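You operate a simulated robot arm through the tools that you are given. There is no shell and no other tool. Be economical: measure what you need, move in short steps, check, and stop when the job is done.

You run a simulated two-armed robot. Do the job below in one go: nothing can be reset, and whatever is moved stays where it is left.

## Task
Take the dark grey rag from the left end of the table and lay it out flat on the wooden bench top.

It is judged by the outcome, as a careful person would: the job done as asked, and still so three seconds after it is handed in. It fails if anything else is knocked over, pushed out of place, dropped, spilled or broken.

## Robot
Two 7-joint arms with two-finger parallel grippers on one trunk, on a base that drives. Base frame: it is fixed to the floor where the robot stands at the start and does not move with it; the origin is under the middle of the robot, x ahead of it, y to its left, z up; the surface under the hand at the start is at about z = 88. Readings come in cm, rad, newtons and seconds.
The left shoulder is at the start at [7, 13.4, 112.6], the right one opposite. With the tool pointing down near the work surface each hand reaches from about 18 to 64 cm from the robot's upright axis, wherever it stands, measured 20 degrees to its own side. Places, roughly: dark grey rag [50, 20, 90]; wooden bench top [210, -170, 90]. Payload 1.57 kg a hand.
Tool frame (each hand has its own): the origin (TCP) lies between the finger pads and is the grasp point; the fingertips stand 3 cm ahead of it; z points along the fingers, y is the line along which they close. The gripper opens to 8 cm. The fingers are 1.7 cm wide and 1.2 cm thick; the gripper's body (4 by 8.2 cm) begins 8 cm behind the TCP.
Orientation is that of the tool frame in the base frame, as a unit quaternion [x, y, z, w]. With the fingers straight down and closing along the base's y, the tool's x points along the base's -x, its y along +y and its z along -z.

## Interface
- The arms move only by the tool drive_tool. It takes "left_moves", "right_moves" or both (then of equal length, played together; a hand with none holds still); each is a list of rows, each a list of 7 numbers: the shift along the tool's x, y, z in units of 20 mm (1.0 is 20 mm), then the turn, a rotation vector about the tool's x, y, z in units of 5 degrees (1.0 is 5 degrees), then the gripper command, from -1 (fully open) to 1 (shut), values between in proportion. In form: [[x, y, z, rx, ry, rz, jaw], ...]. A call has 1 to 8 rows; each row shifts and turns the commanded pose from where the row before left it, along the tool's axes as they then stand. A call with a number of a shift or a turn outside -1 to 1 is refused whole. Each row takes 0.2 s and may step no farther than 5 cm and 0.15 rad from the row before; otherwise, or with a gripper value out of range, the whole call is refused. A pose out of reach is approached as far as the arm can. The call stops where the force on the tool passes 40 N (or 10 N more than at its start, if that is more) or the arm is blocked; 0.2 s more then pass. Each finger travels about 15.3 cm/s and halts on what it meets, pressing with about 40 N; the grip force reading is that of the motor and also rises with nothing between the fingers. The clock runs only during rows and for 0.2 s after the last one: add rows that do not move to give the fingers time. The reply holds the time, the measured pose of the TCP, the force on the tool along the base axes, the opening and the grip force, in the units named above and with some noise, with the torque about the TCP (base axes, N m) and any sound that the robot's microphone picked up.
- Cameras (640 x 400 px; columns grow to the right, rows downward): "scene" is now at [12.7, 2.06, 133.58]; the picture's right is [0.27, -0.96, 0.00], its down [-0.68, -0.19, -0.70] and it looks along [0.68, 0.19, -0.71] (base axes); focal length 260 px, centre (320, 200). "left" rides on the left gripper at [7.2, 0.7, -12.2] in its tool frame; the picture's right is [-0.09, 1.00, 0.00], its down [-0.84, -0.08, -0.54] and it looks along [-0.54, -0.05, 0.84] (tool axes); focal length 238 px, centre (320, 200). "right" rides on the right gripper at [7.2, -0.7, -12.2] in its tool frame; the picture's right is [0.09, 1.00, 0.00], its down [-0.84, 0.08, -0.54] and it looks along [-0.54, 0.05, 0.84] (tool axes); focal length 238 px, centre (320, 200). There is no depth. A picture from a camera that has moved, and an enlarged one, comes with that camera's place and axes in the base frame and with its lens.
- snapshot(camera): a new picture of that camera. The clock stands still meanwhile.
- raise_lower(by): slides the trunk up (or, below 0, down) by that many cm; the arms and the scene camera ride with it, the base frame stays. It gives what a move gives, with no picture.
- steer(legs): drives the robot by 1 to 6 legs, each [ahead, left, turn to the left] in cm, cm and rad, along the robot's own axes; the way and the turn of a leg run together, so that a leg with both is an arc; at most 150 cm and 3.142 rad a leg. The arms and the cameras ride along, it lands a little off, and it stops where it bumps. It gives what a move gives.
- turn_head(pan, tilt): turns the head with the scene camera to pan (to the left, within 1.501 rad either way) and tilt (down, from -0.506 to 1.204), counted from straight ahead of the robot. It gives what a move gives.
- inspect(camera, box): a new picture of the part [left, top, right, bottom] of that camera's present view, enlarged. The clock stands still meanwhile.
- job_done(): hands the job in; it is judged then, once.

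Go step by step. Nothing tells you exact positions but the pictures and the camera data: compare them with the known pose of the tool, close in by small moves and look again before you grip or let go. The budget is 120 turns and 108 pictures, counting those below and the enlarged ones. Unless the task says otherwise, let go and move clear before handing in, and close with one line.

The tools are called after "Request:" as a command line: name --argument value ..., lists and objects as JSON in quotes. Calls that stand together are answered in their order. drive_tool: Moves the arms, as the interface text tells. Its arguments: {"type":"object","properties":{"left_moves":{"type":"array"},"right_moves":{"type":"array"}},"required":[]} The other tools are called the same way: raise_lower (by) slides the trunk up or down; steer (legs) drives the base; turn_head (pan, tilt) turns the head that bears the scene camera; snapshot (camera) takes a picture; inspect (camera, box) takes an enlarged picture of a part of a camera's view; job_done () hands the job in.

At the start:

```text
time: 0.0
left_ee_pos: [38.99, 37.46, 112.34]
left_tool_rot: [0.0, 1.0, 0.001, 0.0]
left_contact_force: [0.2, 0.2, -0.3]
left_torque: [0.02, 0.0, 0.0]
left_finger_gap: 8.02
left_gripper_force: 0.1
right_ee_pos: [44.25, -5.57, 101.87]
right_tool_rot: [0.0, 1.0, 0.0, 0.0]
right_contact_force: [-0.9, 1.4, 0.1]
right_torque: [0.0, 0.01, 0.02]
right_finger_gap: 7.98
right_gripper_force: 0.0
trunk travel left (down, up): [-70.0, 24.0]
robot x, y, heading: [0.21, -0.11, 0.008]
head pan, tilt: [0.276, 0.789]
```

scene: 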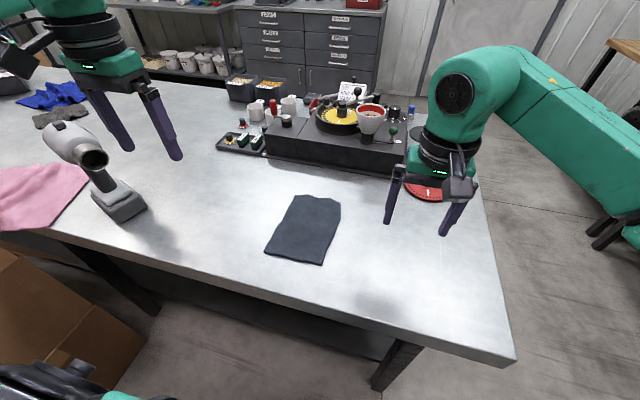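
right: 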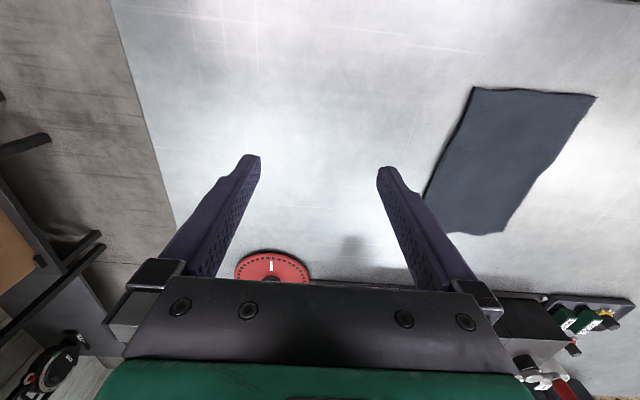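
left: 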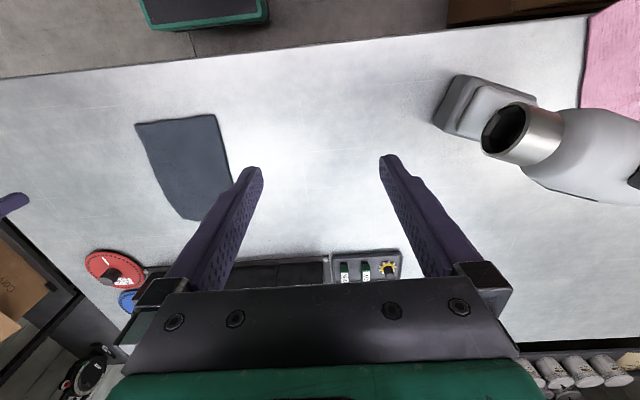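

The scene shows a dark cloth near [47, 15] and another greyish cloth far to the left by a blue one. I'll look closer at both, and at the rest of the room, before picking.

Request:
inspect --camera "scene" --box '[0, 60, 160, 160]'

Request:
inspect --camera "scene" --box '[200, 170, 400, 295]'

Request:
turn_head --pan 1.2 --tilt 0.6

Request:
snapshot --camera "scene"

Request:
turn_head --pan -0.7 --tilt 0.4

Request:
snapshot --camera "scene"

```text
4.00 times, centred on (80, 110) of scene
camera zoom: at [12.7, 2.06, 133.58], right [0.27, -0.96, 0.0], down [-0.68, -0.19, -0.7], along [0.68, 0.19, -0.71], focal length 1040 px, centre (1280, 560)
```

zoom: 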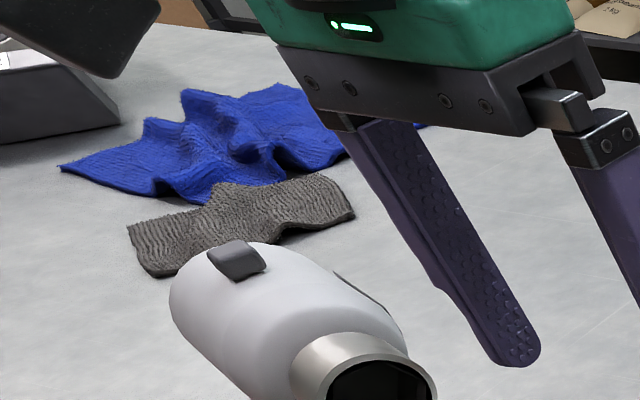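

```text
3.20 times, centred on (300, 232) of scene
camera zoom: at [12.7, 2.06, 133.58], right [0.27, -0.96, 0.0], down [-0.68, -0.19, -0.7], along [0.68, 0.19, -0.71], focal length 832 px, centre (384, 96)
```

zoom: 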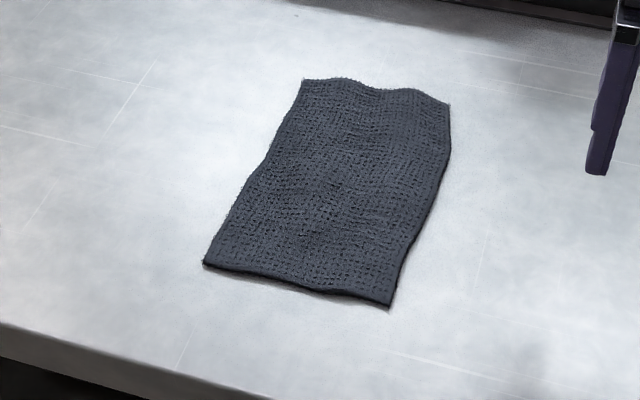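

```text
time: 1.2
left_ee_pos: [38.97, 37.44, 112.32]
left_tool_rot: [0.0, 1.0, 0.0, 0.0]
left_contact_force: [0.2, 0.4, 0.1]
left_torque: [-0.01, 0.01, -0.03]
left_finger_gap: 8.02
left_gripper_force: 0.0
right_ee_pos: [44.24, -5.55, 101.95]
right_tool_rot: [0.0, 1.0, 0.0, 0.0]
right_contact_force: [-0.5, 0.7, -0.4]
right_torque: [0.0, 0.04, 0.01]
right_finger_gap: 8.0
right_gripper_force: 0.0
trunk travel left (down, up): [-70.0, 24.0]
robot x, y, heading: [0.04, 0.33, -0.001]
head pan, tilt: [1.201, 0.6]
```

```text
102 pictures are left
camera scene: at [8.1, 8.08, 135.18], right [0.93, -0.36, 0.0], down [-0.2, -0.53, -0.82], along [0.3, 0.77, -0.57], focal length 260 px, centre (320, 200)
```

scene: 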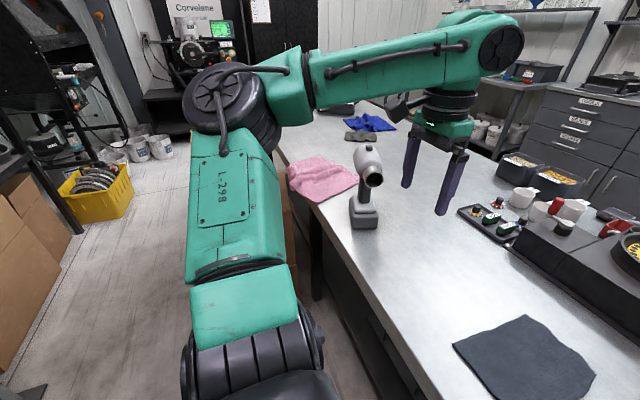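

```text
time: 3.1
left_ee_pos: [38.9, 37.42, 112.44]
left_tool_rot: [0.0, 1.0, 0.0, 0.0]
left_contact_force: [0.4, -0.2, -0.2]
left_torque: [-0.04, -0.03, 0.0]
left_finger_gap: 7.99
left_gripper_force: 0.0
right_ee_pos: [44.17, -5.51, 101.73]
right_tool_rot: [0.0, 1.0, 0.0, 0.0]
right_contact_force: [-0.1, 0.2, 0.4]
right_torque: [0.01, 0.03, 0.01]
right_finger_gap: 8.01
right_gripper_force: 0.0
trunk travel left (down, up): [-70.0, 24.0]
robot x, y, heading: [-0.25, -0.23, -0.002]
head pan, tilt: [-0.7, 0.4]
```

```text
101 pictures are left
camera scene: at [11.98, -6.11, 137.0], right [-0.64, -0.77, 0.0], down [-0.3, 0.25, -0.92], along [0.7, -0.59, -0.39], focal length 260 px, centre (320, 200)
```

scene: 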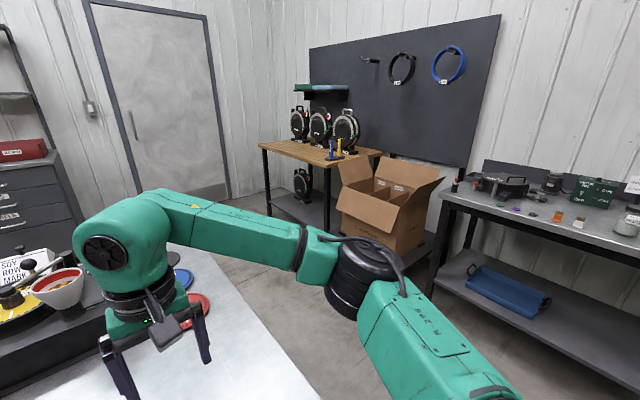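

The dark grey cloth at about [48, 15] (18 x 12 cm) matches the given place, so that is the target. I plan to pinch its near edge with both hands, and first I turn both grippers so they close along x with their cameras outboard.

Request:
drive_tool --left_moves '[[0, 0, 0, 0, 0, 1, -1], [0, 0, 0, 0, 0, 1, -1], [0, 0, 0, 0, 0, 1, -1], [0, 0, 0, 0, 0, 1, -1], [0, 0, 0, 0, 0, 1, -1], [0, 0, 0, 0, 0, 1, -1], [0, 0, 0, 0, 0, 1, -1], [0, 0, 0, 0, 0, 1, -1]]' --right_moves '[[0, 0, 0, 0, 0, -1, -1], [0, 0, 0, 0, 0, -1, -1], [0, 0, 0, 0, 0, -1, -1], [0, 0, 0, 0, 0, -1, -1], [0, 0, 0, 0, 0, -1, -1], [0, 0, 0, 0, 0, -1, -1], [0, 0, 0, 0, 0, -1, -1], [0, 0, 0, 0, 0, -1, -1]]'

Request:
drive_tool --left_moves '[[0, 0, 0, 0, 0, 1, -1], [0, 0, 0, 0, 0, 1, -1], [0, 0, 0, 0, 0, 1, -1], [0, 0, 0, 0, 0, 1, -1], [0, 0, 0, 0, 0, 1, -1], [0, 0, 0, 0, 0, 1, -1], [0, 0, 0, 0, 0, 1, -1], [0, 0, 0, 0, 0, 1, -1]]' --right_moves '[[0, 0, 0, 0, 0, -1, -1], [0, 0, 0, 0, 0, -1, -1], [0, 0, 0, 0, 0, -1, -1], [0, 0, 0, 0, 0, -1, -1], [0, 0, 0, 0, 0, -1, -1], [0, 0, 0, 0, 0, -1, -1], [0, 0, 0, 0, 0, -1, -1], [0, 0, 0, 0, 0, -1, -1]]'

Request:
drive_tool --left_moves '[[0, 0, 0, 0, 0, 1, -1], [0, 0, 0, 0, 0, 1, -1], [0, 0, 0, 0, -1, 0, -1], [0, 0, 0, 0, -1, 0, -1], [0, 0, 0, 0, -1, 0, -1], [0, 0, 0, 0, -1, 0, -1]]' --right_moves '[[0, 0, 0, 0, 0, -1, -1], [0, 0, 0, 0, 0, -1, -1], [0, 0, 0, 0, -1, 0, -1], [0, 0, 0, 0, -1, 0, -1], [0, 0, 0, 0, -1, 0, -1], [0, 0, 0, 0, -1, 0, -1]]'

Request:
turn_head --pan 0.3 --tilt 0.9

Request:
snapshot --camera "scene"

```text
time: 4.9
left_ee_pos: [38.9, 37.46, 112.38]
left_tool_rot: [0.342, 0.94, 0.0, 0.0]
left_contact_force: [0.2, -0.8, -0.7]
left_torque: [0.03, -0.01, 0.0]
left_finger_gap: 7.98
left_gripper_force: 0.0
right_ee_pos: [44.18, -5.51, 101.88]
right_tool_rot: [-0.343, 0.939, 0.0, 0.0]
right_contact_force: [0.2, -0.3, 0.4]
right_torque: [0.0, 0.02, -0.01]
right_finger_gap: 8.0
right_gripper_force: 0.0
trunk travel left (down, up): [-70.0, 24.0]
robot x, y, heading: [-0.3, 0.13, -0.002]
head pan, tilt: [-0.7, 0.4]
```

```text
time: 6.7
left_ee_pos: [38.92, 37.37, 112.46]
left_tool_rot: [0.643, 0.766, 0.0, 0.0]
left_contact_force: [0.3, 0.3, 0.2]
left_torque: [-0.02, -0.02, 0.0]
left_finger_gap: 7.99
left_gripper_force: 0.0
right_ee_pos: [42.45, -5.79, 101.97]
right_tool_rot: [-0.408, 0.913, 0.006, 0.0]
right_contact_force: [0.3, 0.1, -0.6]
right_torque: [-0.02, -0.04, -0.02]
right_finger_gap: 8.02
right_gripper_force: 0.1
right hand out of reach, approached as far as the arm can: row 2, 3, 4, 5, 6, 7, 8
trunk travel left (down, up): [-70.0, 24.0]
robot x, y, heading: [0.12, 0.22, -0.004]
head pan, tilt: [-0.7, 0.4]
```

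```text
time: 8.1
left_ee_pos: [38.71, 37.3, 112.43]
left_tool_rot: [0.696, 0.697, -0.123, 0.123]
left_contact_force: [1.3, -0.3, -0.6]
left_torque: [0.02, 0.02, -0.01]
left_finger_gap: 7.99
left_gripper_force: 0.2
right_ee_pos: [42.34, -5.79, 102.01]
right_tool_rot: [-0.401, 0.899, 0.077, 0.159]
right_contact_force: [-0.3, 0.3, -0.3]
right_torque: [-0.02, 0.02, 0.0]
right_finger_gap: 8.03
right_gripper_force: 0.1
right hand out of reach, approached as far as the arm can: row 1, 2
trunk travel left (down, up): [-70.0, 24.0]
robot x, y, heading: [0.16, 0.37, -0.0]
head pan, tilt: [-0.7, 0.4]
```

```text
time: 9.4
left_ee_pos: [38.86, 37.35, 112.35]
left_tool_rot: [0.696, 0.696, -0.123, 0.123]
left_contact_force: [-0.5, 0.1, 0.0]
left_torque: [-0.01, -0.01, -0.02]
left_finger_gap: 8.0
left_gripper_force: 0.0
right_ee_pos: [42.37, -5.94, 102.02]
right_tool_rot: [-0.401, 0.899, 0.075, 0.158]
right_contact_force: [-1.1, 0.8, -0.9]
right_torque: [0.01, 0.0, 0.03]
right_finger_gap: 7.98
right_gripper_force: 0.0
trunk travel left (down, up): [-70.0, 24.0]
robot x, y, heading: [-0.02, -0.3, 0.001]
head pan, tilt: [0.3, 0.901]
```

```text
100 pictures are left
camera scene: at [12.11, 2.07, 132.7], right [0.29, -0.96, 0.0], down [-0.75, -0.23, -0.62], along [0.59, 0.18, -0.78], focal length 260 px, centre (320, 200)
```

scene: 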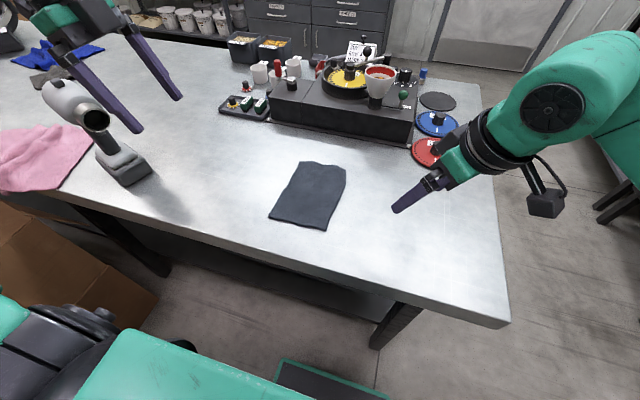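

The left hand reached the wanted turn, while the right stopped at about 48°, probably a joint limit in that posture. I'll bring the right hand over the near-right corner of the rag and try turning it further there.

Request:
drive_tool --right_moves '[[-0.74, 0.92, 0.09, 0, 0, 0, -1], [-0.74, 0.92, 0.09, 0, 0, 0, -1], [-0.74, 0.92, 0.09, 0, 0, 0, -1], [-0.74, 0.92, 0.09, 0, 0, 0, -1], [-0.74, 0.92, 0.09, 0, 0, 0, -1], [-0.74, 0.92, 0.09, 0, 0, 0, -1]]'

Request:
drive_tool --right_moves '[[0, 0, 0, -0.342, 0, -0.94, -1], [0, 0, 0, -0.342, 0, -0.94, -1], [0, 0, 0, -0.342, 0, -0.94, -1], [0, 0, 0, -0.342, 0, -0.94, -1], [0, 0, 0, -0.342, 0, -0.94, -1], [0, 0, 0, -0.342, 0, -0.94, -1], [0, 0, 0, -0.342, 0, -0.94, -1], [0, 0, 0, -0.342, 0, -0.94, -1]]'

Request:
snapshot --camera "scene"

```text
time: 10.8
left_ee_pos: [38.75, 37.5, 112.31]
left_tool_rot: [0.697, 0.696, -0.124, 0.123]
left_contact_force: [-0.2, 0.2, 0.5]
left_torque: [0.01, 0.01, 0.01]
left_finger_gap: 8.01
left_gripper_force: 0.1
right_ee_pos: [40.11, 8.25, 103.99]
right_tool_rot: [-0.402, 0.899, 0.076, 0.157]
right_contact_force: [-0.4, 0.2, 0.8]
right_torque: [-0.01, 0.02, -0.02]
right_finger_gap: 8.01
right_gripper_force: 0.1
trunk travel left (down, up): [-70.0, 24.0]
robot x, y, heading: [-0.1, 0.04, 0.001]
head pan, tilt: [0.3, 0.901]
```

```text
time: 12.6
left_ee_pos: [38.83, 37.55, 112.46]
left_tool_rot: [0.696, 0.696, -0.123, 0.123]
left_contact_force: [0.5, 0.6, 0.1]
left_torque: [-0.01, 0.0, 0.0]
left_finger_gap: 7.97
left_gripper_force: 0.1
right_ee_pos: [40.02, 8.02, 104.13]
right_tool_rot: [-0.516, 0.838, 0.097, 0.147]
right_contact_force: [-0.7, 0.9, -0.5]
right_torque: [-0.01, 0.0, -0.03]
right_finger_gap: 8.03
right_gripper_force: 0.1
right hand out of reach, approached as far as the arm can: row 4, 5, 6, 7, 8
trunk travel left (down, up): [-70.0, 24.0]
robot x, y, heading: [0.11, 0.09, -0.0]
head pan, tilt: [0.3, 0.901]
```

```text
99 pictures are left
camera scene: at [12.1, 2.08, 132.7], right [0.3, -0.96, 0.0], down [-0.75, -0.23, -0.62], along [0.59, 0.18, -0.78], focal length 260 px, centre (320, 200)
```

scene: 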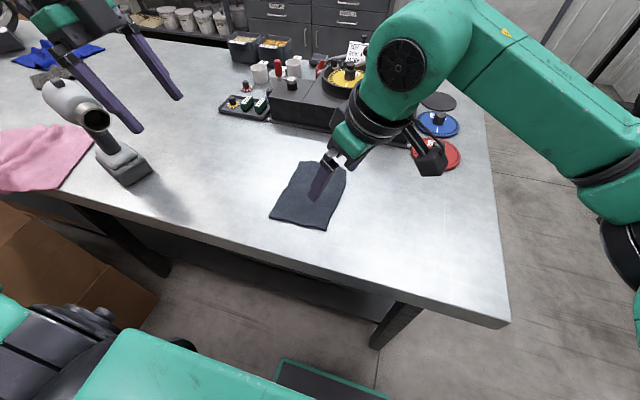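

Both hands are now close to the closing direction I want. Next I bring the left hand over the near-left corner of the rag and check the spacing.

Request:
drive_tool --left_moves '[[-0.7, 0.106, 1, 0, 0, 0, -0.25], [-0.7, 0.106, 1, 0, 0, 0, -0.25], [-0.7, 0.106, 1, 0, 0, 0, -0.25], [-0.7, 0.106, 1, 0, 0, 0, -0.25], [-0.7, 0.106, 1, 0, 0, 0, -0.25], [-0.7, 0.106, 1, 0, 0, 0, -0.25], [-0.7, 0.106, 1, 0, 0, 0, -0.25], [-0.7, 0.106, 1, 0, 0, 0, -0.25]]'

Request:
snapshot --camera "scene"

Request:
snapshot --camera "left"

Request:
snapshot --camera "right"

```text
time: 14.4
left_ee_pos: [40.57, 21.33, 101.14]
left_tool_rot: [0.696, 0.697, -0.124, 0.123]
left_contact_force: [-0.7, 0.7, 0.1]
left_torque: [0.02, -0.01, 0.01]
left_finger_gap: 5.01
left_gripper_force: 0.2
right_ee_pos: [40.05, 7.96, 104.04]
right_tool_rot: [-0.515, 0.838, 0.097, 0.148]
right_contact_force: [0.4, -0.2, -0.1]
right_torque: [0.02, -0.03, 0.03]
right_finger_gap: 8.0
right_gripper_force: 0.1
trunk travel left (down, up): [-70.0, 24.0]
robot x, y, heading: [0.08, -0.32, -0.001]
head pan, tilt: [0.3, 0.901]
```

```text
98 pictures are left
camera scene: at [12.16, 2.01, 132.7], right [0.3, -0.96, 0.0], down [-0.75, -0.23, -0.62], along [0.59, 0.18, -0.78], focal length 260 px, centre (320, 200)
```

scene: 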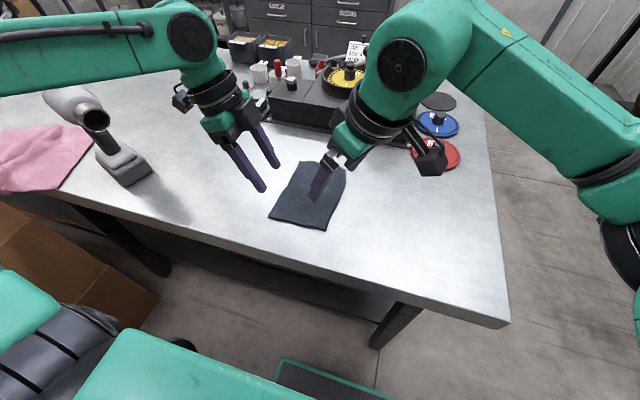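

```text
97 pictures are left
camera left: at [41.36, 32.23, 110.24], right [1.0, -0.09, 0.03], down [-0.08, -0.6, 0.8], along [-0.05, -0.79, -0.6], focal length 238 px, centre (320, 200)
```

left: 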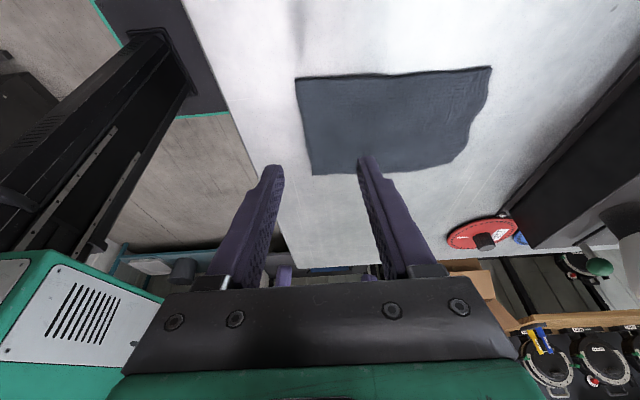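

```text
96 pictures are left
camera right: at [35.94, -2.25, 113.05], right [-0.93, 0.37, -0.02], down [0.21, 0.56, 0.8], along [0.31, 0.74, -0.6], focal length 238 px, centre (320, 200)
```

right: 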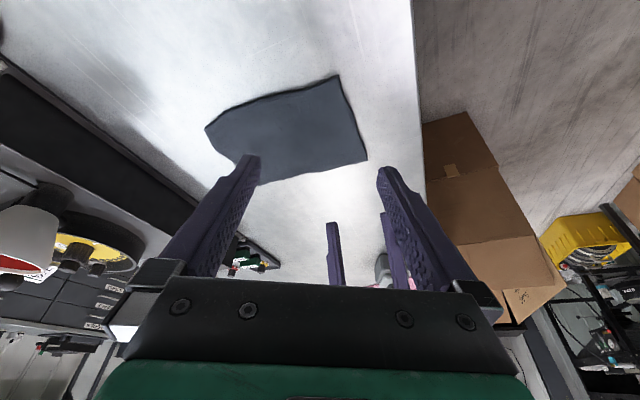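

From both wrist cameras the near corners lie at about [38.9, 21.6] and [39.1, 9.2]. I lower both hands to just above the table, straddling the near edge.

Request:
drive_tool --left_moves '[[0.233, 0, 0.722, 0, 0, 0, -0.25], [0.233, 0, 0.722, 0, 0, 0, -0.25], [0.233, 0, 0.722, 0, 0, 0, -0.25], [0.233, 0, 0.722, 0, 0, 0, -0.25], [0.233, 0, 0.722, 0, 0, 0, -0.25], [0.233, 0, 0.722, 0, 0, 0, -0.25]]' --right_moves '[[0.208, 0.05, 0.993, 0, 0, 0, -0.25], [0.208, 0.05, 0.993, 0, 0, 0, -0.25], [0.208, 0.05, 0.993, 0, 0, 0, -0.25], [0.208, 0.05, 0.993, 0, 0, 0, -0.25], [0.208, 0.05, 0.993, 0, 0, 0, -0.25], [0.208, 0.05, 0.993, 0, 0, 0, -0.25]]'

Request:
inspect --camera "scene" --box '[220, 120, 400, 260]'

Request:
snapshot --camera "left"

Request:
snapshot --camera "right"

```text
time: 15.8
left_ee_pos: [40.56, 21.09, 91.99]
left_tool_rot: [0.696, 0.696, -0.123, 0.122]
left_contact_force: [0.6, 0.0, 0.8]
left_torque: [-0.02, 0.03, 0.01]
left_finger_gap: 5.02
left_gripper_force: 0.0
right_ee_pos: [40.17, 9.93, 92.07]
right_tool_rot: [-0.517, 0.838, 0.098, 0.147]
right_contact_force: [-0.1, -0.1, 0.5]
right_torque: [0.0, -0.01, 0.01]
right_finger_gap: 4.99
right_gripper_force: 0.1
trunk travel left (down, up): [-70.0, 24.0]
robot x, y, heading: [0.19, -0.01, -0.003]
head pan, tilt: [0.3, 0.901]
```

```text
2.86 times, centred on (310, 190) of scene
camera zoom: at [12.16, 2.11, 132.7], right [0.3, -0.96, 0.0], down [-0.75, -0.23, -0.62], along [0.59, 0.18, -0.78], focal length 743 px, centre (349, 229)
```

zoom: 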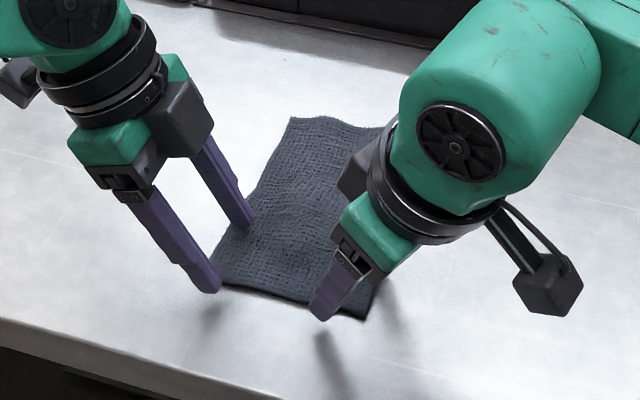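

```text
94 pictures are left
camera left: at [41.34, 31.98, 101.09], right [1.0, -0.09, 0.03], down [-0.08, -0.6, 0.8], along [-0.05, -0.79, -0.6], focal length 238 px, centre (320, 200)
```

left: 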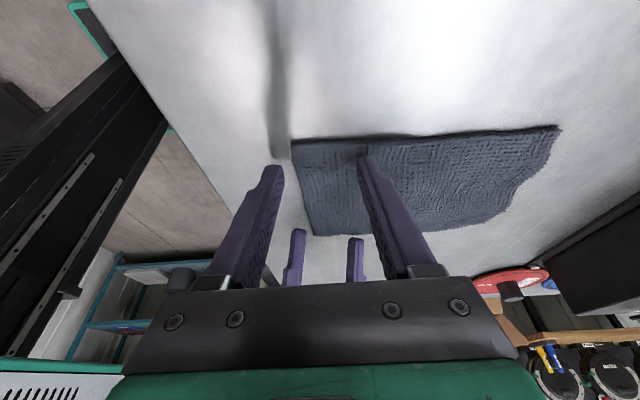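

```text
93 pictures are left
camera right: at [36.11, -0.23, 101.0], right [-0.93, 0.37, -0.02], down [0.21, 0.56, 0.8], along [0.31, 0.74, -0.6], focal length 238 px, centre (320, 200)
```

right: 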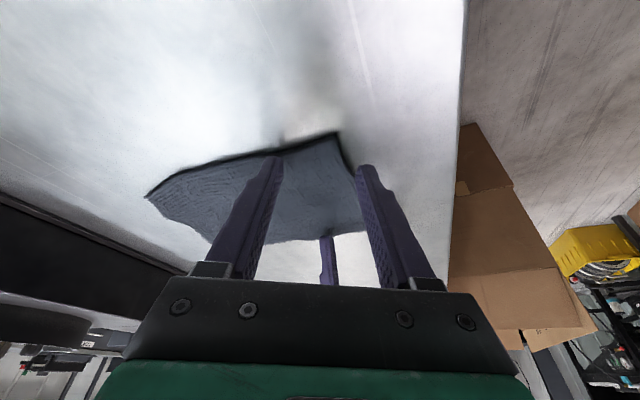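

The fingers straddle the near edge on both sides. I lower gently to touch the table and watch the force.

Request:
drive_tool --left_moves '[[0.068, 0, 0.188, 0, 0, 0, -0.25], [0.068, 0, 0.188, 0, 0, 0, -0.25], [0.0, 0, 0.0, 0, 0, 0, -0.25]]' --right_moves '[[0.068, 0, 0.188, 0, 0, 0, -0.25], [0.068, 0, 0.188, 0, 0, 0, -0.25], [0, 0, 0, 0, 0, 0, -0.25]]'

```text
time: 16.6
left_ee_pos: [40.6, 21.08, 91.4]
left_tool_rot: [0.697, 0.696, -0.122, 0.123]
left_contact_force: [0.3, -0.4, 5.2]
left_torque: [-0.01, -0.16, 0.04]
left_finger_gap: 4.99
left_gripper_force: 0.0
right_ee_pos: [40.09, 9.98, 91.37]
right_tool_rot: [-0.516, 0.838, 0.097, 0.149]
right_contact_force: [-0.5, 0.3, 3.6]
right_torque: [-0.04, -0.07, 0.04]
right_finger_gap: 4.95
right_gripper_force: 0.0
trunk travel left (down, up): [-70.0, 24.0]
robot x, y, heading: [0.3, 0.11, 0.0]
head pan, tilt: [0.3, 0.901]
```

Both fingertips touch with about 4–5 N. I close while holding the slight press.

Request:
drive_tool --left_moves '[[0.017, 0, 0.047, 0, 0, 0, 0.3], [0, 0, 0, 0, 0, 0, 0.7], [0, 0, 0, 0, 0, 0, 1], [0, 0, 0, 0, 0, 0, 1]]' --right_moves '[[0.017, 0, 0.047, 0, 0, 0, 0.3], [0, 0, 0, 0, 0, 0, 0.7], [0, 0, 0, 0, 0, 0, 1], [0, 0, 0, 0, 0, 0, 1]]'

Request:
inspect --camera "scene" --box '[220, 120, 400, 260]'

Request:
snapshot --camera "left"

Request:
snapshot --camera "right"

```text
time: 17.6
left_ee_pos: [40.5, 21.02, 91.36]
left_tool_rot: [0.697, 0.696, -0.122, 0.125]
left_contact_force: [1.3, 0.1, 16.8]
left_torque: [-0.03, -0.15, 0.02]
left_finger_gap: 0.52
left_gripper_force: 25.3
right_ee_pos: [40.04, 9.79, 91.15]
right_tool_rot: [-0.516, 0.838, 0.095, 0.148]
right_contact_force: [0.0, -0.6, 1.1]
right_torque: [-0.02, 0.01, -0.03]
right_finger_gap: 0.41
right_gripper_force: 24.6
trunk travel left (down, up): [-70.0, 24.0]
robot x, y, heading: [0.18, 0.19, -0.002]
head pan, tilt: [0.3, 0.901]
```

```text
2.86 times, centred on (310, 190) of scene
camera zoom: at [11.89, 1.97, 132.73], right [0.3, -0.96, 0.0], down [-0.75, -0.23, -0.62], along [0.59, 0.18, -0.78], focal length 743 px, centre (349, 229)
```

zoom: 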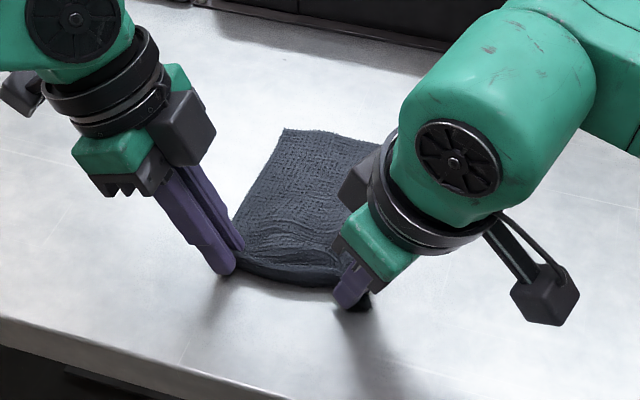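

```text
91 pictures are left
camera left: at [41.19, 31.88, 100.42], right [1.0, -0.09, 0.04], down [-0.08, -0.6, 0.8], along [-0.05, -0.79, -0.61], focal length 238 px, centre (320, 200)
```

left: 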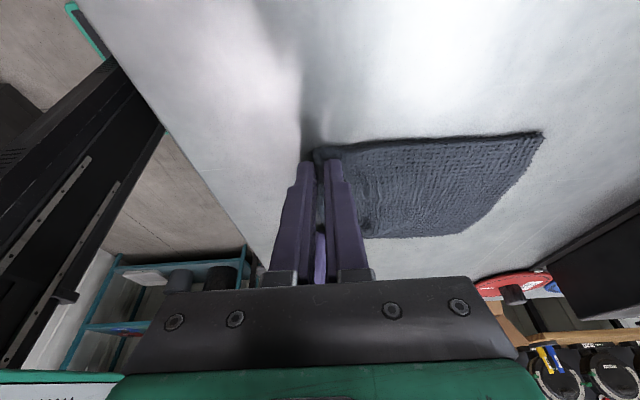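

```text
90 pictures are left
camera right: at [35.92, -0.36, 100.17], right [-0.93, 0.37, -0.02], down [0.2, 0.56, 0.8], along [0.31, 0.74, -0.6], focal length 238 px, centre (320, 200)
```

right: 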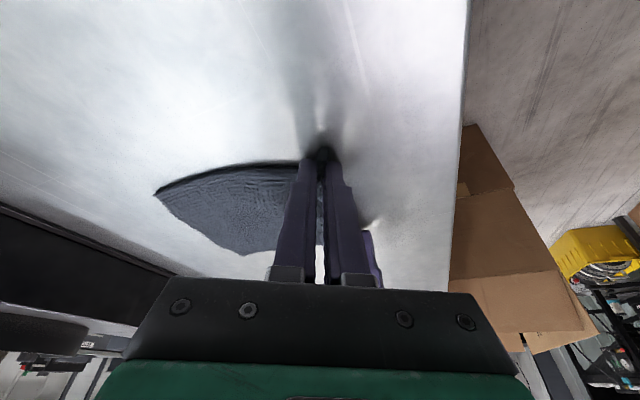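

Both grippers hold the cloth edge. I lift a little with the trunk and check.

Request:
raise_lower --by 8

Request:
snapshot --camera "scene"

```text
time: 18.7
left_ee_pos: [40.54, 21.09, 99.18]
left_tool_rot: [0.696, 0.696, -0.123, 0.123]
left_contact_force: [-0.1, 0.4, -0.6]
left_torque: [-0.05, 0.03, -0.01]
left_finger_gap: 0.41
left_gripper_force: 24.8
right_ee_pos: [40.23, 9.87, 99.12]
right_tool_rot: [-0.516, 0.838, 0.096, 0.148]
right_contact_force: [0.4, -0.4, -0.1]
right_torque: [-0.01, 0.0, 0.01]
right_finger_gap: 0.41
right_gripper_force: 25.2
trunk travel left (down, up): [-78.0, 16.0]
robot x, y, heading: [-0.15, -0.3, -0.004]
head pan, tilt: [0.3, 0.901]
```

```text
89 pictures are left
camera scene: at [12.1, 2.08, 140.7], right [0.3, -0.96, 0.0], down [-0.75, -0.23, -0.62], along [0.59, 0.18, -0.78], focal length 260 px, centre (320, 200)
```

scene: 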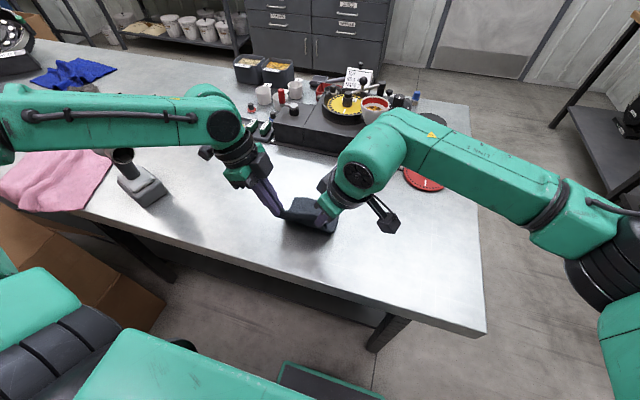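

The rag is lifted on both corners. I raise the rest of the way and look right to plan the drive.

Request:
raise_lower --by 15.5

Request:
snapshot --camera "scene"

Request:
turn_head --pan -1.45 --tilt 0.5

Request:
snapshot --camera "scene"

Request:
turn_head --pan -0.7 --tilt 0.5

Request:
snapshot --camera "scene"

```text
time: 20.5
left_ee_pos: [40.47, 21.14, 114.72]
left_tool_rot: [0.696, 0.697, -0.123, 0.123]
left_contact_force: [-0.4, 0.3, -0.8]
left_torque: [0.02, 0.03, -0.02]
left_finger_gap: 0.44
left_gripper_force: 24.9
right_ee_pos: [40.21, 9.86, 114.45]
right_tool_rot: [-0.516, 0.838, 0.096, 0.148]
right_contact_force: [0.6, -0.3, -0.7]
right_torque: [0.02, 0.04, -0.02]
right_finger_gap: 0.42
right_gripper_force: 24.3
trunk travel left (down, up): [-93.5, 0.5]
robot x, y, heading: [0.04, 0.3, -0.001]
head pan, tilt: [0.3, 0.901]
```

```text
88 pictures are left
camera scene: at [12.11, 2.08, 156.2], right [0.3, -0.96, 0.0], down [-0.75, -0.23, -0.62], along [0.59, 0.18, -0.78], focal length 260 px, centre (320, 200)
```

scene: 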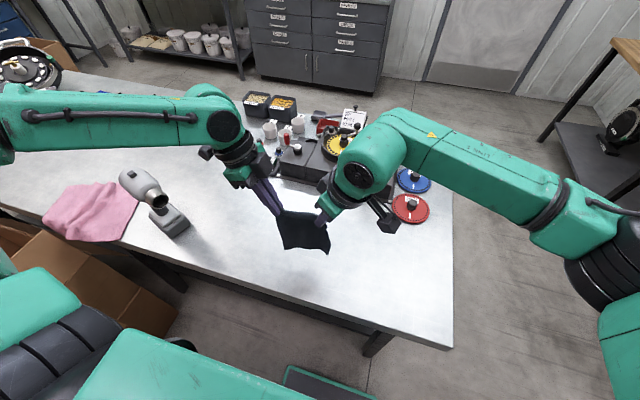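

```text
time: 22.3
left_ee_pos: [40.66, 21.02, 114.65]
left_tool_rot: [0.696, 0.697, -0.123, 0.123]
left_contact_force: [0.1, 0.4, 0.1]
left_torque: [0.03, 0.01, -0.05]
left_finger_gap: 0.44
left_gripper_force: 24.9
right_ee_pos: [40.13, 9.89, 114.58]
right_tool_rot: [-0.516, 0.838, 0.097, 0.148]
right_contact_force: [-0.3, 0.9, -0.2]
right_torque: [0.0, 0.0, -0.01]
right_finger_gap: 0.39
right_gripper_force: 25.1
trunk travel left (down, up): [-93.5, 0.5]
robot x, y, heading: [-0.2, -0.01, 0.002]
head pan, tilt: [-1.45, 0.499]
```

```text
87 pictures are left
camera scene: at [6.0, -9.18, 159.59], right [-0.99, -0.12, 0.0], down [-0.06, 0.48, -0.88], along [0.11, -0.87, -0.48], focal length 260 px, centre (320, 200)
```

scene: 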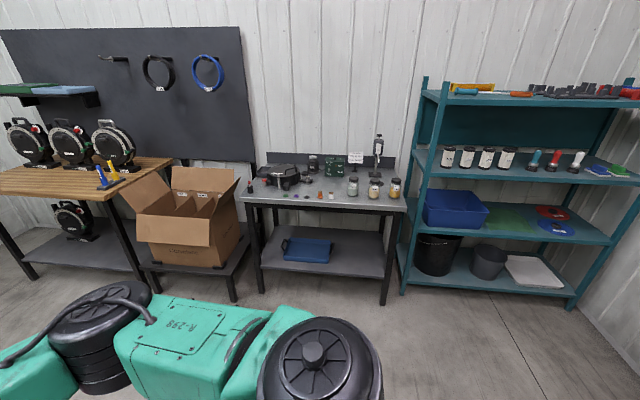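

```text
time: 23.4
left_ee_pos: [40.43, 21.1, 114.59]
left_tool_rot: [0.696, 0.696, -0.123, 0.122]
left_contact_force: [0.2, -0.6, -0.2]
left_torque: [0.0, 0.02, -0.02]
left_finger_gap: 0.43
left_gripper_force: 24.5
right_ee_pos: [40.23, 10.01, 114.6]
right_tool_rot: [-0.515, 0.839, 0.095, 0.148]
right_contact_force: [0.4, 0.0, -1.4]
right_torque: [0.01, 0.02, 0.05]
right_finger_gap: 0.4
right_gripper_force: 25.0
trunk travel left (down, up): [-93.5, 0.5]
robot x, y, heading: [-0.3, 0.01, -0.002]
head pan, tilt: [-0.7, 0.499]
```

```text
86 pictures are left
camera scene: at [11.84, -6.02, 159.59], right [-0.64, -0.76, 0.0], down [-0.37, 0.31, -0.88], along [0.67, -0.57, -0.48], focal length 260 px, centre (320, 200)
```

scene: 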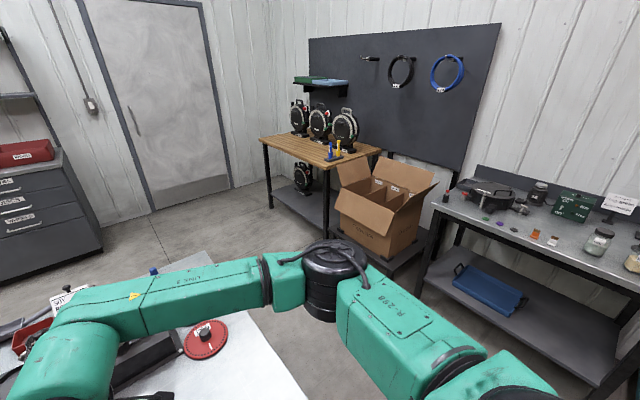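

The rag hangs neatly between both hands. I back away from the table, shift right into the aisle and drive forward partway, then look again.

Request:
steer --legs '[[-28, 0, 0], [0, -70, 0]]'

Request:
snapshot --camera "scene"

Request:
turn_head --pan 0.1 --tilt 0.6

Request:
snapshot --camera "scene"

```text
time: 28.8
left_ee_pos: [12.42, -48.35, 114.59]
left_tool_rot: [0.696, 0.697, -0.123, 0.124]
left_contact_force: [0.2, 0.3, -0.4]
left_torque: [0.0, 0.02, -0.03]
left_finger_gap: 0.44
left_gripper_force: 25.0
right_ee_pos: [12.1, -59.67, 114.7]
right_tool_rot: [-0.515, 0.839, 0.095, 0.148]
right_contact_force: [-0.3, 1.0, -0.6]
right_torque: [0.02, 0.01, 0.02]
right_finger_gap: 0.39
right_gripper_force: 24.8
trunk travel left (down, up): [-93.5, 0.5]
robot x, y, heading: [-28.01, -69.78, 0.002]
head pan, tilt: [-0.7, 0.499]
```

```text
85 pictures are left
camera scene: at [-16.23, -75.48, 159.6], right [-0.64, -0.76, 0.0], down [-0.37, 0.31, -0.88], along [0.67, -0.57, -0.48], focal length 260 px, centre (320, 200)
```

scene: 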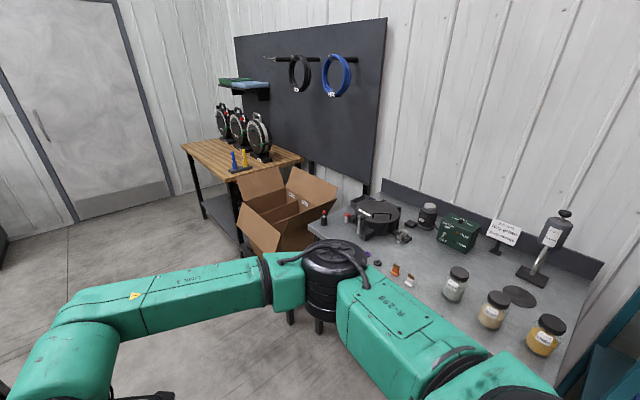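

```text
time: 29.9
left_ee_pos: [12.47, -48.58, 114.68]
left_tool_rot: [0.696, 0.696, -0.123, 0.122]
left_contact_force: [-1.2, 0.4, -0.7]
left_torque: [0.01, 0.02, -0.02]
left_finger_gap: 0.41
left_gripper_force: 24.8
right_ee_pos: [12.16, -59.84, 114.57]
right_tool_rot: [-0.515, 0.839, 0.095, 0.148]
right_contact_force: [0.6, -0.1, -0.9]
right_torque: [0.02, 0.02, 0.0]
right_finger_gap: 0.43
right_gripper_force: 24.4
trunk travel left (down, up): [-93.5, 0.5]
robot x, y, heading: [-28.08, -69.27, 0.002]
head pan, tilt: [0.099, 0.6]
```

```text
84 pictures are left
camera scene: at [-14.4, -68.92, 158.68], right [0.1, -1.0, 0.0], down [-0.56, -0.06, -0.83], along [0.82, 0.08, -0.56], focal length 260 px, centre (320, 200)
```

scene: 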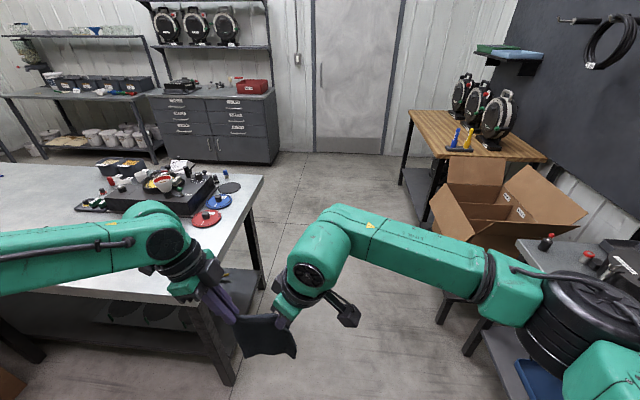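

The aisle is clear on both sides, and the bench spans about x 145–250, y -128 to -197, with items at its right end and back. I drive forward to x≈190.

Request:
steer --legs '[[110, 0, 0], [108, 0, 0]]'

Request:
turn_head --pan -1.45 --tilt 0.6

Request:
snapshot --camera "scene"

```text
time: 40.7
left_ee_pos: [230.44, -49.21, 114.58]
left_tool_rot: [0.699, 0.694, -0.123, 0.122]
left_contact_force: [0.6, -0.1, 0.6]
left_torque: [0.03, 0.0, 0.0]
left_finger_gap: 0.43
left_gripper_force: 25.4
right_ee_pos: [229.96, -60.44, 114.69]
right_tool_rot: [-0.512, 0.84, 0.095, 0.149]
right_contact_force: [-0.3, -0.1, 0.4]
right_torque: [0.0, 0.0, -0.01]
right_finger_gap: 0.41
right_gripper_force: 24.7
trunk travel left (down, up): [-93.5, 0.5]
robot x, y, heading: [189.95, -69.87, -0.009]
head pan, tilt: [0.099, 0.6]
```

```text
time: 42.3
left_ee_pos: [230.58, -49.26, 114.61]
left_tool_rot: [0.699, 0.693, -0.124, 0.122]
left_contact_force: [-0.6, 0.2, 0.3]
left_torque: [0.0, 0.02, 0.01]
left_finger_gap: 0.41
left_gripper_force: 24.5
right_ee_pos: [230.12, -60.41, 114.54]
right_tool_rot: [-0.513, 0.84, 0.097, 0.147]
right_contact_force: [0.2, 0.2, -0.6]
right_torque: [0.0, 0.01, 0.02]
right_finger_gap: 0.41
right_gripper_force: 24.7
trunk travel left (down, up): [-93.5, 0.5]
robot x, y, heading: [189.82, -70.04, -0.005]
head pan, tilt: [-1.45, 0.6]
```

```text
83 pictures are left
camera scene: at [195.72, -79.03, 158.68], right [-0.99, -0.11, 0.0], down [-0.06, 0.56, -0.83], along [0.09, -0.82, -0.56], focal length 260 px, centre (320, 200)
```

scene: 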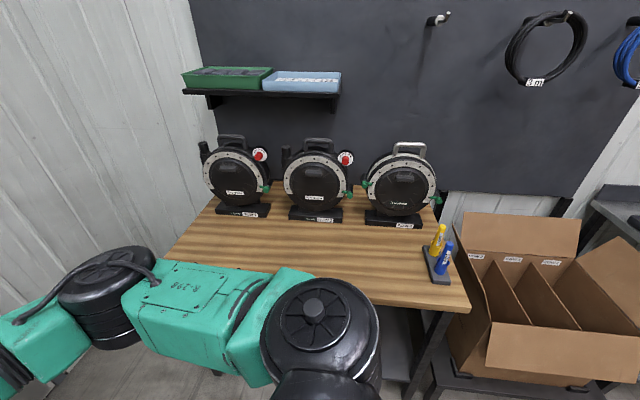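

The bench's front zone (y about -131 to -164, x 175–240) is free in front of the reels. I turn right 90° to face it.

Request:
steer --legs '[[0, 0, -1.564]]'

Request:
turn_head --pan 0.1 --tilt 0.8

Request:
snapshot --camera "scene"

```text
time: 46.5
left_ee_pos: [210.61, -110.81, 114.72]
left_tool_rot: [0.985, -0.004, -0.173, 0.0]
left_contact_force: [-0.4, 0.4, -0.7]
left_torque: [-0.01, -0.01, 0.12]
left_finger_gap: 0.39
left_gripper_force: 24.8
right_ee_pos: [199.43, -110.33, 114.65]
right_tool_rot: [0.232, 0.957, -0.037, 0.172]
right_contact_force: [0.7, 0.2, 0.5]
right_torque: [-0.01, 0.0, 0.06]
right_finger_gap: 0.41
right_gripper_force: 24.8
trunk travel left (down, up): [-93.5, 0.5]
robot x, y, heading: [190.03, -70.05, -1.578]
head pan, tilt: [-1.45, 0.6]
```

```text
time: 48.2
left_ee_pos: [210.56, -110.67, 114.68]
left_tool_rot: [0.985, -0.004, -0.173, -0.001]
left_contact_force: [0.1, 1.1, -0.3]
left_torque: [-0.01, -0.01, 0.03]
left_finger_gap: 0.4
left_gripper_force: 24.3
right_ee_pos: [199.46, -110.25, 114.62]
right_tool_rot: [0.232, 0.957, -0.036, 0.172]
right_contact_force: [0.5, -0.1, -0.5]
right_torque: [0.03, -0.03, 0.08]
right_finger_gap: 0.4
right_gripper_force: 24.9
trunk travel left (down, up): [-93.5, 0.5]
robot x, y, heading: [189.82, -70.11, -1.578]
head pan, tilt: [0.099, 0.799]
```

```text
82 pictures are left
camera scene: at [190.38, -83.29, 156.99], right [-1.0, -0.09, 0.0], down [-0.07, 0.71, -0.7], along [0.06, -0.69, -0.72], focal length 260 px, centre (320, 200)
```

scene: 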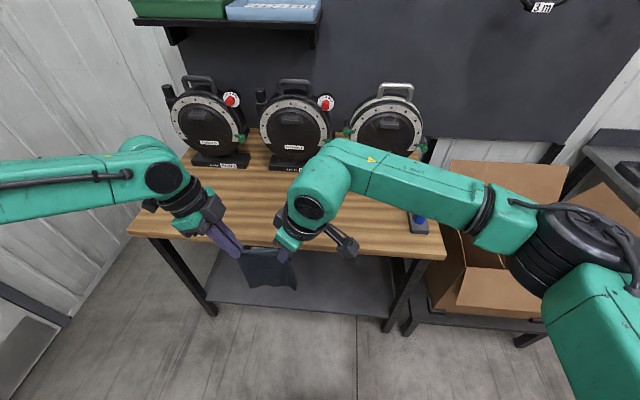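

The bench's front edge is at y≈-128 and the rag's lower edge hangs at z≈97. I drive ahead 29 cm, keeping the base about 4 cm clear of the bench, and look again.

Request:
steer --legs '[[29, 0, 0]]'

Request:
snapshot --camera "scene"

Request:
snapshot --camera "left"

Request:
snapshot --camera "right"

```text
time: 50.1
left_ee_pos: [210.29, -139.37, 114.78]
left_tool_rot: [0.985, -0.004, -0.174, 0.001]
left_contact_force: [0.3, -0.6, -0.6]
left_torque: [-0.02, 0.03, 0.07]
left_finger_gap: 0.38
left_gripper_force: 24.5
right_ee_pos: [199.16, -138.93, 114.59]
right_tool_rot: [0.232, 0.957, -0.038, 0.173]
right_contact_force: [0.4, -0.4, 0.9]
right_torque: [0.02, -0.02, 0.09]
right_finger_gap: 0.4
right_gripper_force: 24.9
trunk travel left (down, up): [-93.5, 0.5]
robot x, y, heading: [189.76, -99.1, -1.581]
head pan, tilt: [0.099, 0.799]
```

```text
81 pictures are left
camera scene: at [190.15, -111.76, 157.02], right [-1.0, -0.09, 0.0], down [-0.07, 0.71, -0.7], along [0.06, -0.7, -0.72], focal length 260 px, centre (320, 200)
```

scene: 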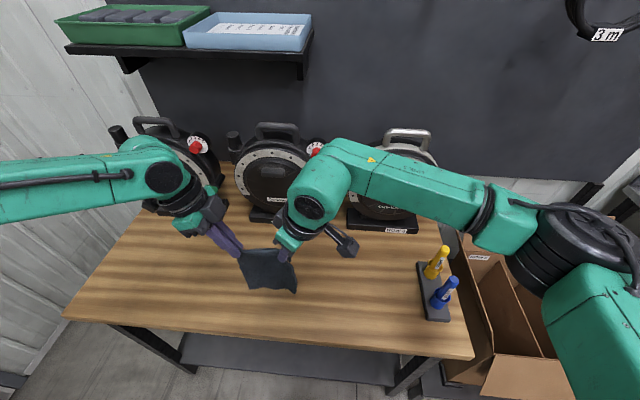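

```text
80 pictures are left
camera left: at [221.37, -140.15, 123.85], right [-0.09, -0.99, 0.03], down [-0.6, 0.08, 0.8], along [-0.79, 0.06, -0.6], focal length 238 px, centre (320, 200)
```

left: 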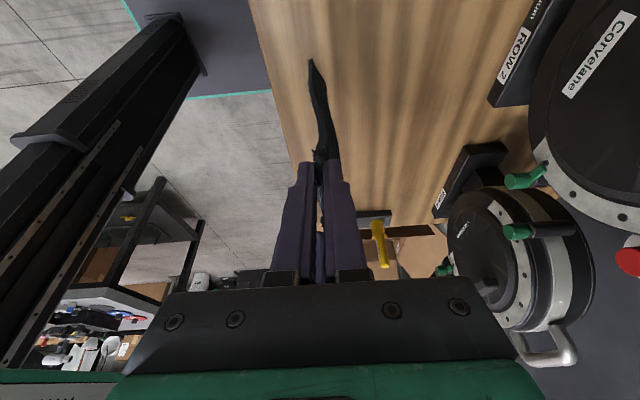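

```text
79 pictures are left
camera right: at [189.2, -134.56, 123.69], right [0.38, 0.93, -0.03], down [0.56, -0.21, 0.8], along [0.74, -0.32, -0.6], focal length 238 px, centre (320, 200)
```

right: 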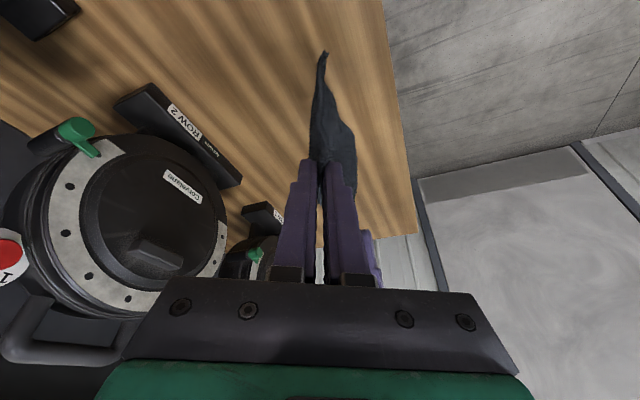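

The bench front edge is really at y≈-132 and the reels' fronts at about -168. I move 4 cm closer, then reach the hands forward along -y at this height.

Request:
steer --legs '[[4, 0, 0]]'

```text
time: 51.0
left_ee_pos: [210.23, -142.77, 115.0]
left_tool_rot: [0.985, -0.004, -0.174, 0.003]
left_contact_force: [0.9, 0.2, 1.3]
left_torque: [-0.06, 0.06, 0.08]
left_finger_gap: 0.42
left_gripper_force: 24.9
right_ee_pos: [199.07, -142.38, 115.01]
right_tool_rot: [0.231, 0.957, -0.041, 0.173]
right_contact_force: [0.0, -0.4, 0.2]
right_torque: [-0.02, -0.04, 0.06]
right_finger_gap: 0.4
right_gripper_force: 24.5
trunk travel left (down, up): [-93.5, 0.5]
robot x, y, heading: [189.53, -102.92, -1.58]
head pan, tilt: [0.099, 0.799]
```

I move both hands forward 6 cm together first, checking reach.

Request:
drive_tool --left_moves '[[0, 0.5, 0, 0, 0, 0, 1], [0, 0.5, 0, 0, 0, 0, 1], [0, 0.5, 0, 0, 0, 0, 1], [0, 0.5, 0, 0, 0, 0, 1], [0, 0.5, 0, 0, 0, 0, 1], [0, 0.5, 0, 0, 0, 0, 1]]' --right_moves '[[-0.212, -0.446, 0.078, 0, 0, 0, 1], [-0.212, -0.446, 0.078, 0, 0, 0, 1], [-0.212, -0.446, 0.078, 0, 0, 0, 1], [-0.212, -0.446, 0.078, 0, 0, 0, 1], [-0.212, -0.446, 0.078, 0, 0, 0, 1], [-0.212, -0.446, 0.078, 0, 0, 0, 1]]'

Request:
snapshot --camera "scene"

```text
time: 52.4
left_ee_pos: [210.04, -149.51, 114.65]
left_tool_rot: [0.985, -0.004, -0.174, -0.001]
left_contact_force: [-10.1, 6.8, -1.3]
left_torque: [0.13, 0.19, -0.1]
left_finger_gap: 0.44
left_gripper_force: 25.2
right_ee_pos: [199.16, -144.08, 114.71]
right_tool_rot: [0.233, 0.956, -0.039, 0.174]
right_contact_force: [10.4, -7.5, 0.3]
right_torque: [-0.16, -0.25, -0.02]
right_finger_gap: 0.39
right_gripper_force: 24.7
right hand out of reach, approached as far as the arm can: row 2, 3, 4, 5, 6
trunk travel left (down, up): [-93.5, 0.5]
robot x, y, heading: [189.23, -102.77, -1.581]
head pan, tilt: [0.099, 0.799]
```

```text
78 pictures are left
camera scene: at [190.1, -116.05, 157.0], right [-1.0, -0.09, 0.0], down [-0.07, 0.71, -0.7], along [0.06, -0.69, -0.72], focal length 260 px, centre (320, 200)
```

scene: 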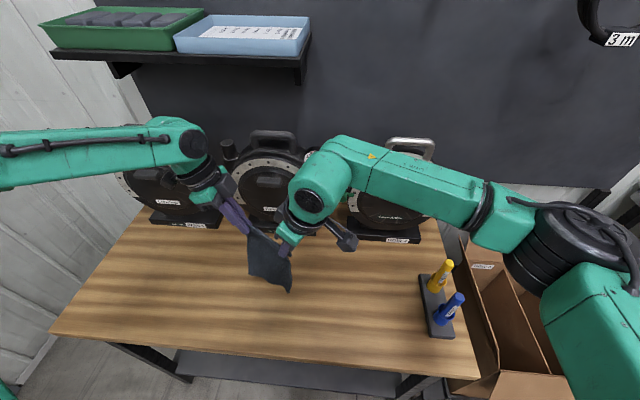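

The right wrist hit a joint limit, so the left got ahead by about 5 cm. I bring the left hand back level at once, then relieve the right hand's yaw before reaching again.

Request:
drive_tool --left_moves '[[0, -0.68, 0, 0, 0, 0, 1], [0, -0.68, 0, 0, 0, 0, 1], [0, -0.68, 0, 0, 0, 0, 1], [0, -0.68, 0, 0, 0, 0, 1]]'

Request:
snapshot --camera "scene"

```text
time: 53.4
left_ee_pos: [210.32, -144.17, 114.76]
left_tool_rot: [0.985, -0.005, -0.174, -0.001]
left_contact_force: [-0.7, 0.0, -0.2]
left_torque: [0.0, -0.01, 0.05]
left_finger_gap: 0.4
left_gripper_force: 24.8
right_ee_pos: [199.05, -143.94, 114.64]
right_tool_rot: [0.232, 0.957, -0.037, 0.172]
right_contact_force: [0.7, 0.1, 0.4]
right_torque: [0.0, 0.02, 0.02]
right_finger_gap: 0.42
right_gripper_force: 25.2
trunk travel left (down, up): [-93.5, 0.5]
robot x, y, heading: [189.53, -103.09, -1.579]
head pan, tilt: [0.099, 0.799]
```

```text
77 pictures are left
camera scene: at [190.16, -116.0, 157.0], right [-1.0, -0.09, 0.0], down [-0.07, 0.71, -0.7], along [0.06, -0.69, -0.72], focal length 260 px, centre (320, 200)
```

scene: 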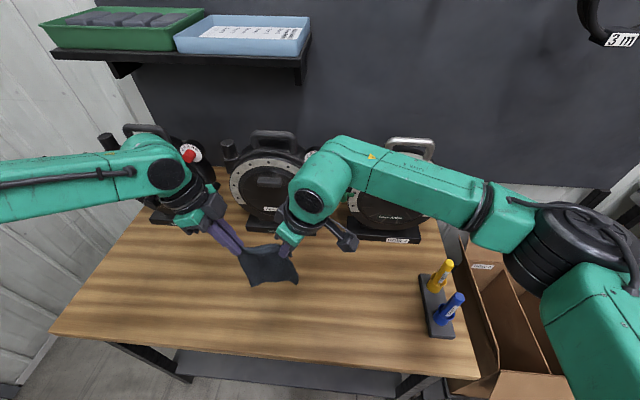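

The rag is still held on both corners. I turn the right hand back 20° in yaw, then go forward 4 cm with both.

Request:
drive_tool --left_moves '[[0, 0, 0, 0, 0, 0, 1], [0, 0, 0, 0, 0, 0, 1], [0, 0, 0, 0, 0, 0, 1], [0, 0, 0, 0, 0, 0, 1], [0, 0.5, 0, 0, 0, 0, 1], [0, 0.5, 0, 0, 0, 0, 1], [0, 0.5, 0, 0, 0, 0, 1], [0, 0.5, 0, 0, 0, 0, 1]]' --right_moves '[[0, 0, 0, 0.342, 0, 0.94, 1], [0, 0, 0, 0.342, 0, 0.94, 1], [0, 0, 0, 0.342, 0, 0.94, 1], [0, 0, 0, 0.342, 0, 0.94, 1], [-0.344, -0.341, 0.125, 0, 0, 0, 1], [-0.344, -0.341, 0.125, 0, 0, 0, 1], [-0.344, -0.341, 0.125, 0, 0, 0, 1], [-0.344, -0.341, 0.125, 0, 0, 0, 1]]'

```text
time: 55.2
left_ee_pos: [210.25, -148.23, 114.52]
left_tool_rot: [0.985, -0.004, -0.173, -0.001]
left_contact_force: [-3.1, -0.8, 0.2]
left_torque: [-0.01, 0.06, 0.07]
left_finger_gap: 0.41
left_gripper_force: 24.6
right_ee_pos: [199.15, -148.17, 114.59]
right_tool_rot: [0.394, 0.902, -0.065, 0.163]
right_contact_force: [3.5, 1.2, 0.5]
right_torque: [0.02, -0.07, 0.11]
right_finger_gap: 0.4
right_gripper_force: 24.6
trunk travel left (down, up): [-93.5, 0.5]
robot x, y, heading: [189.58, -102.73, -1.58]
head pan, tilt: [0.099, 0.799]
```

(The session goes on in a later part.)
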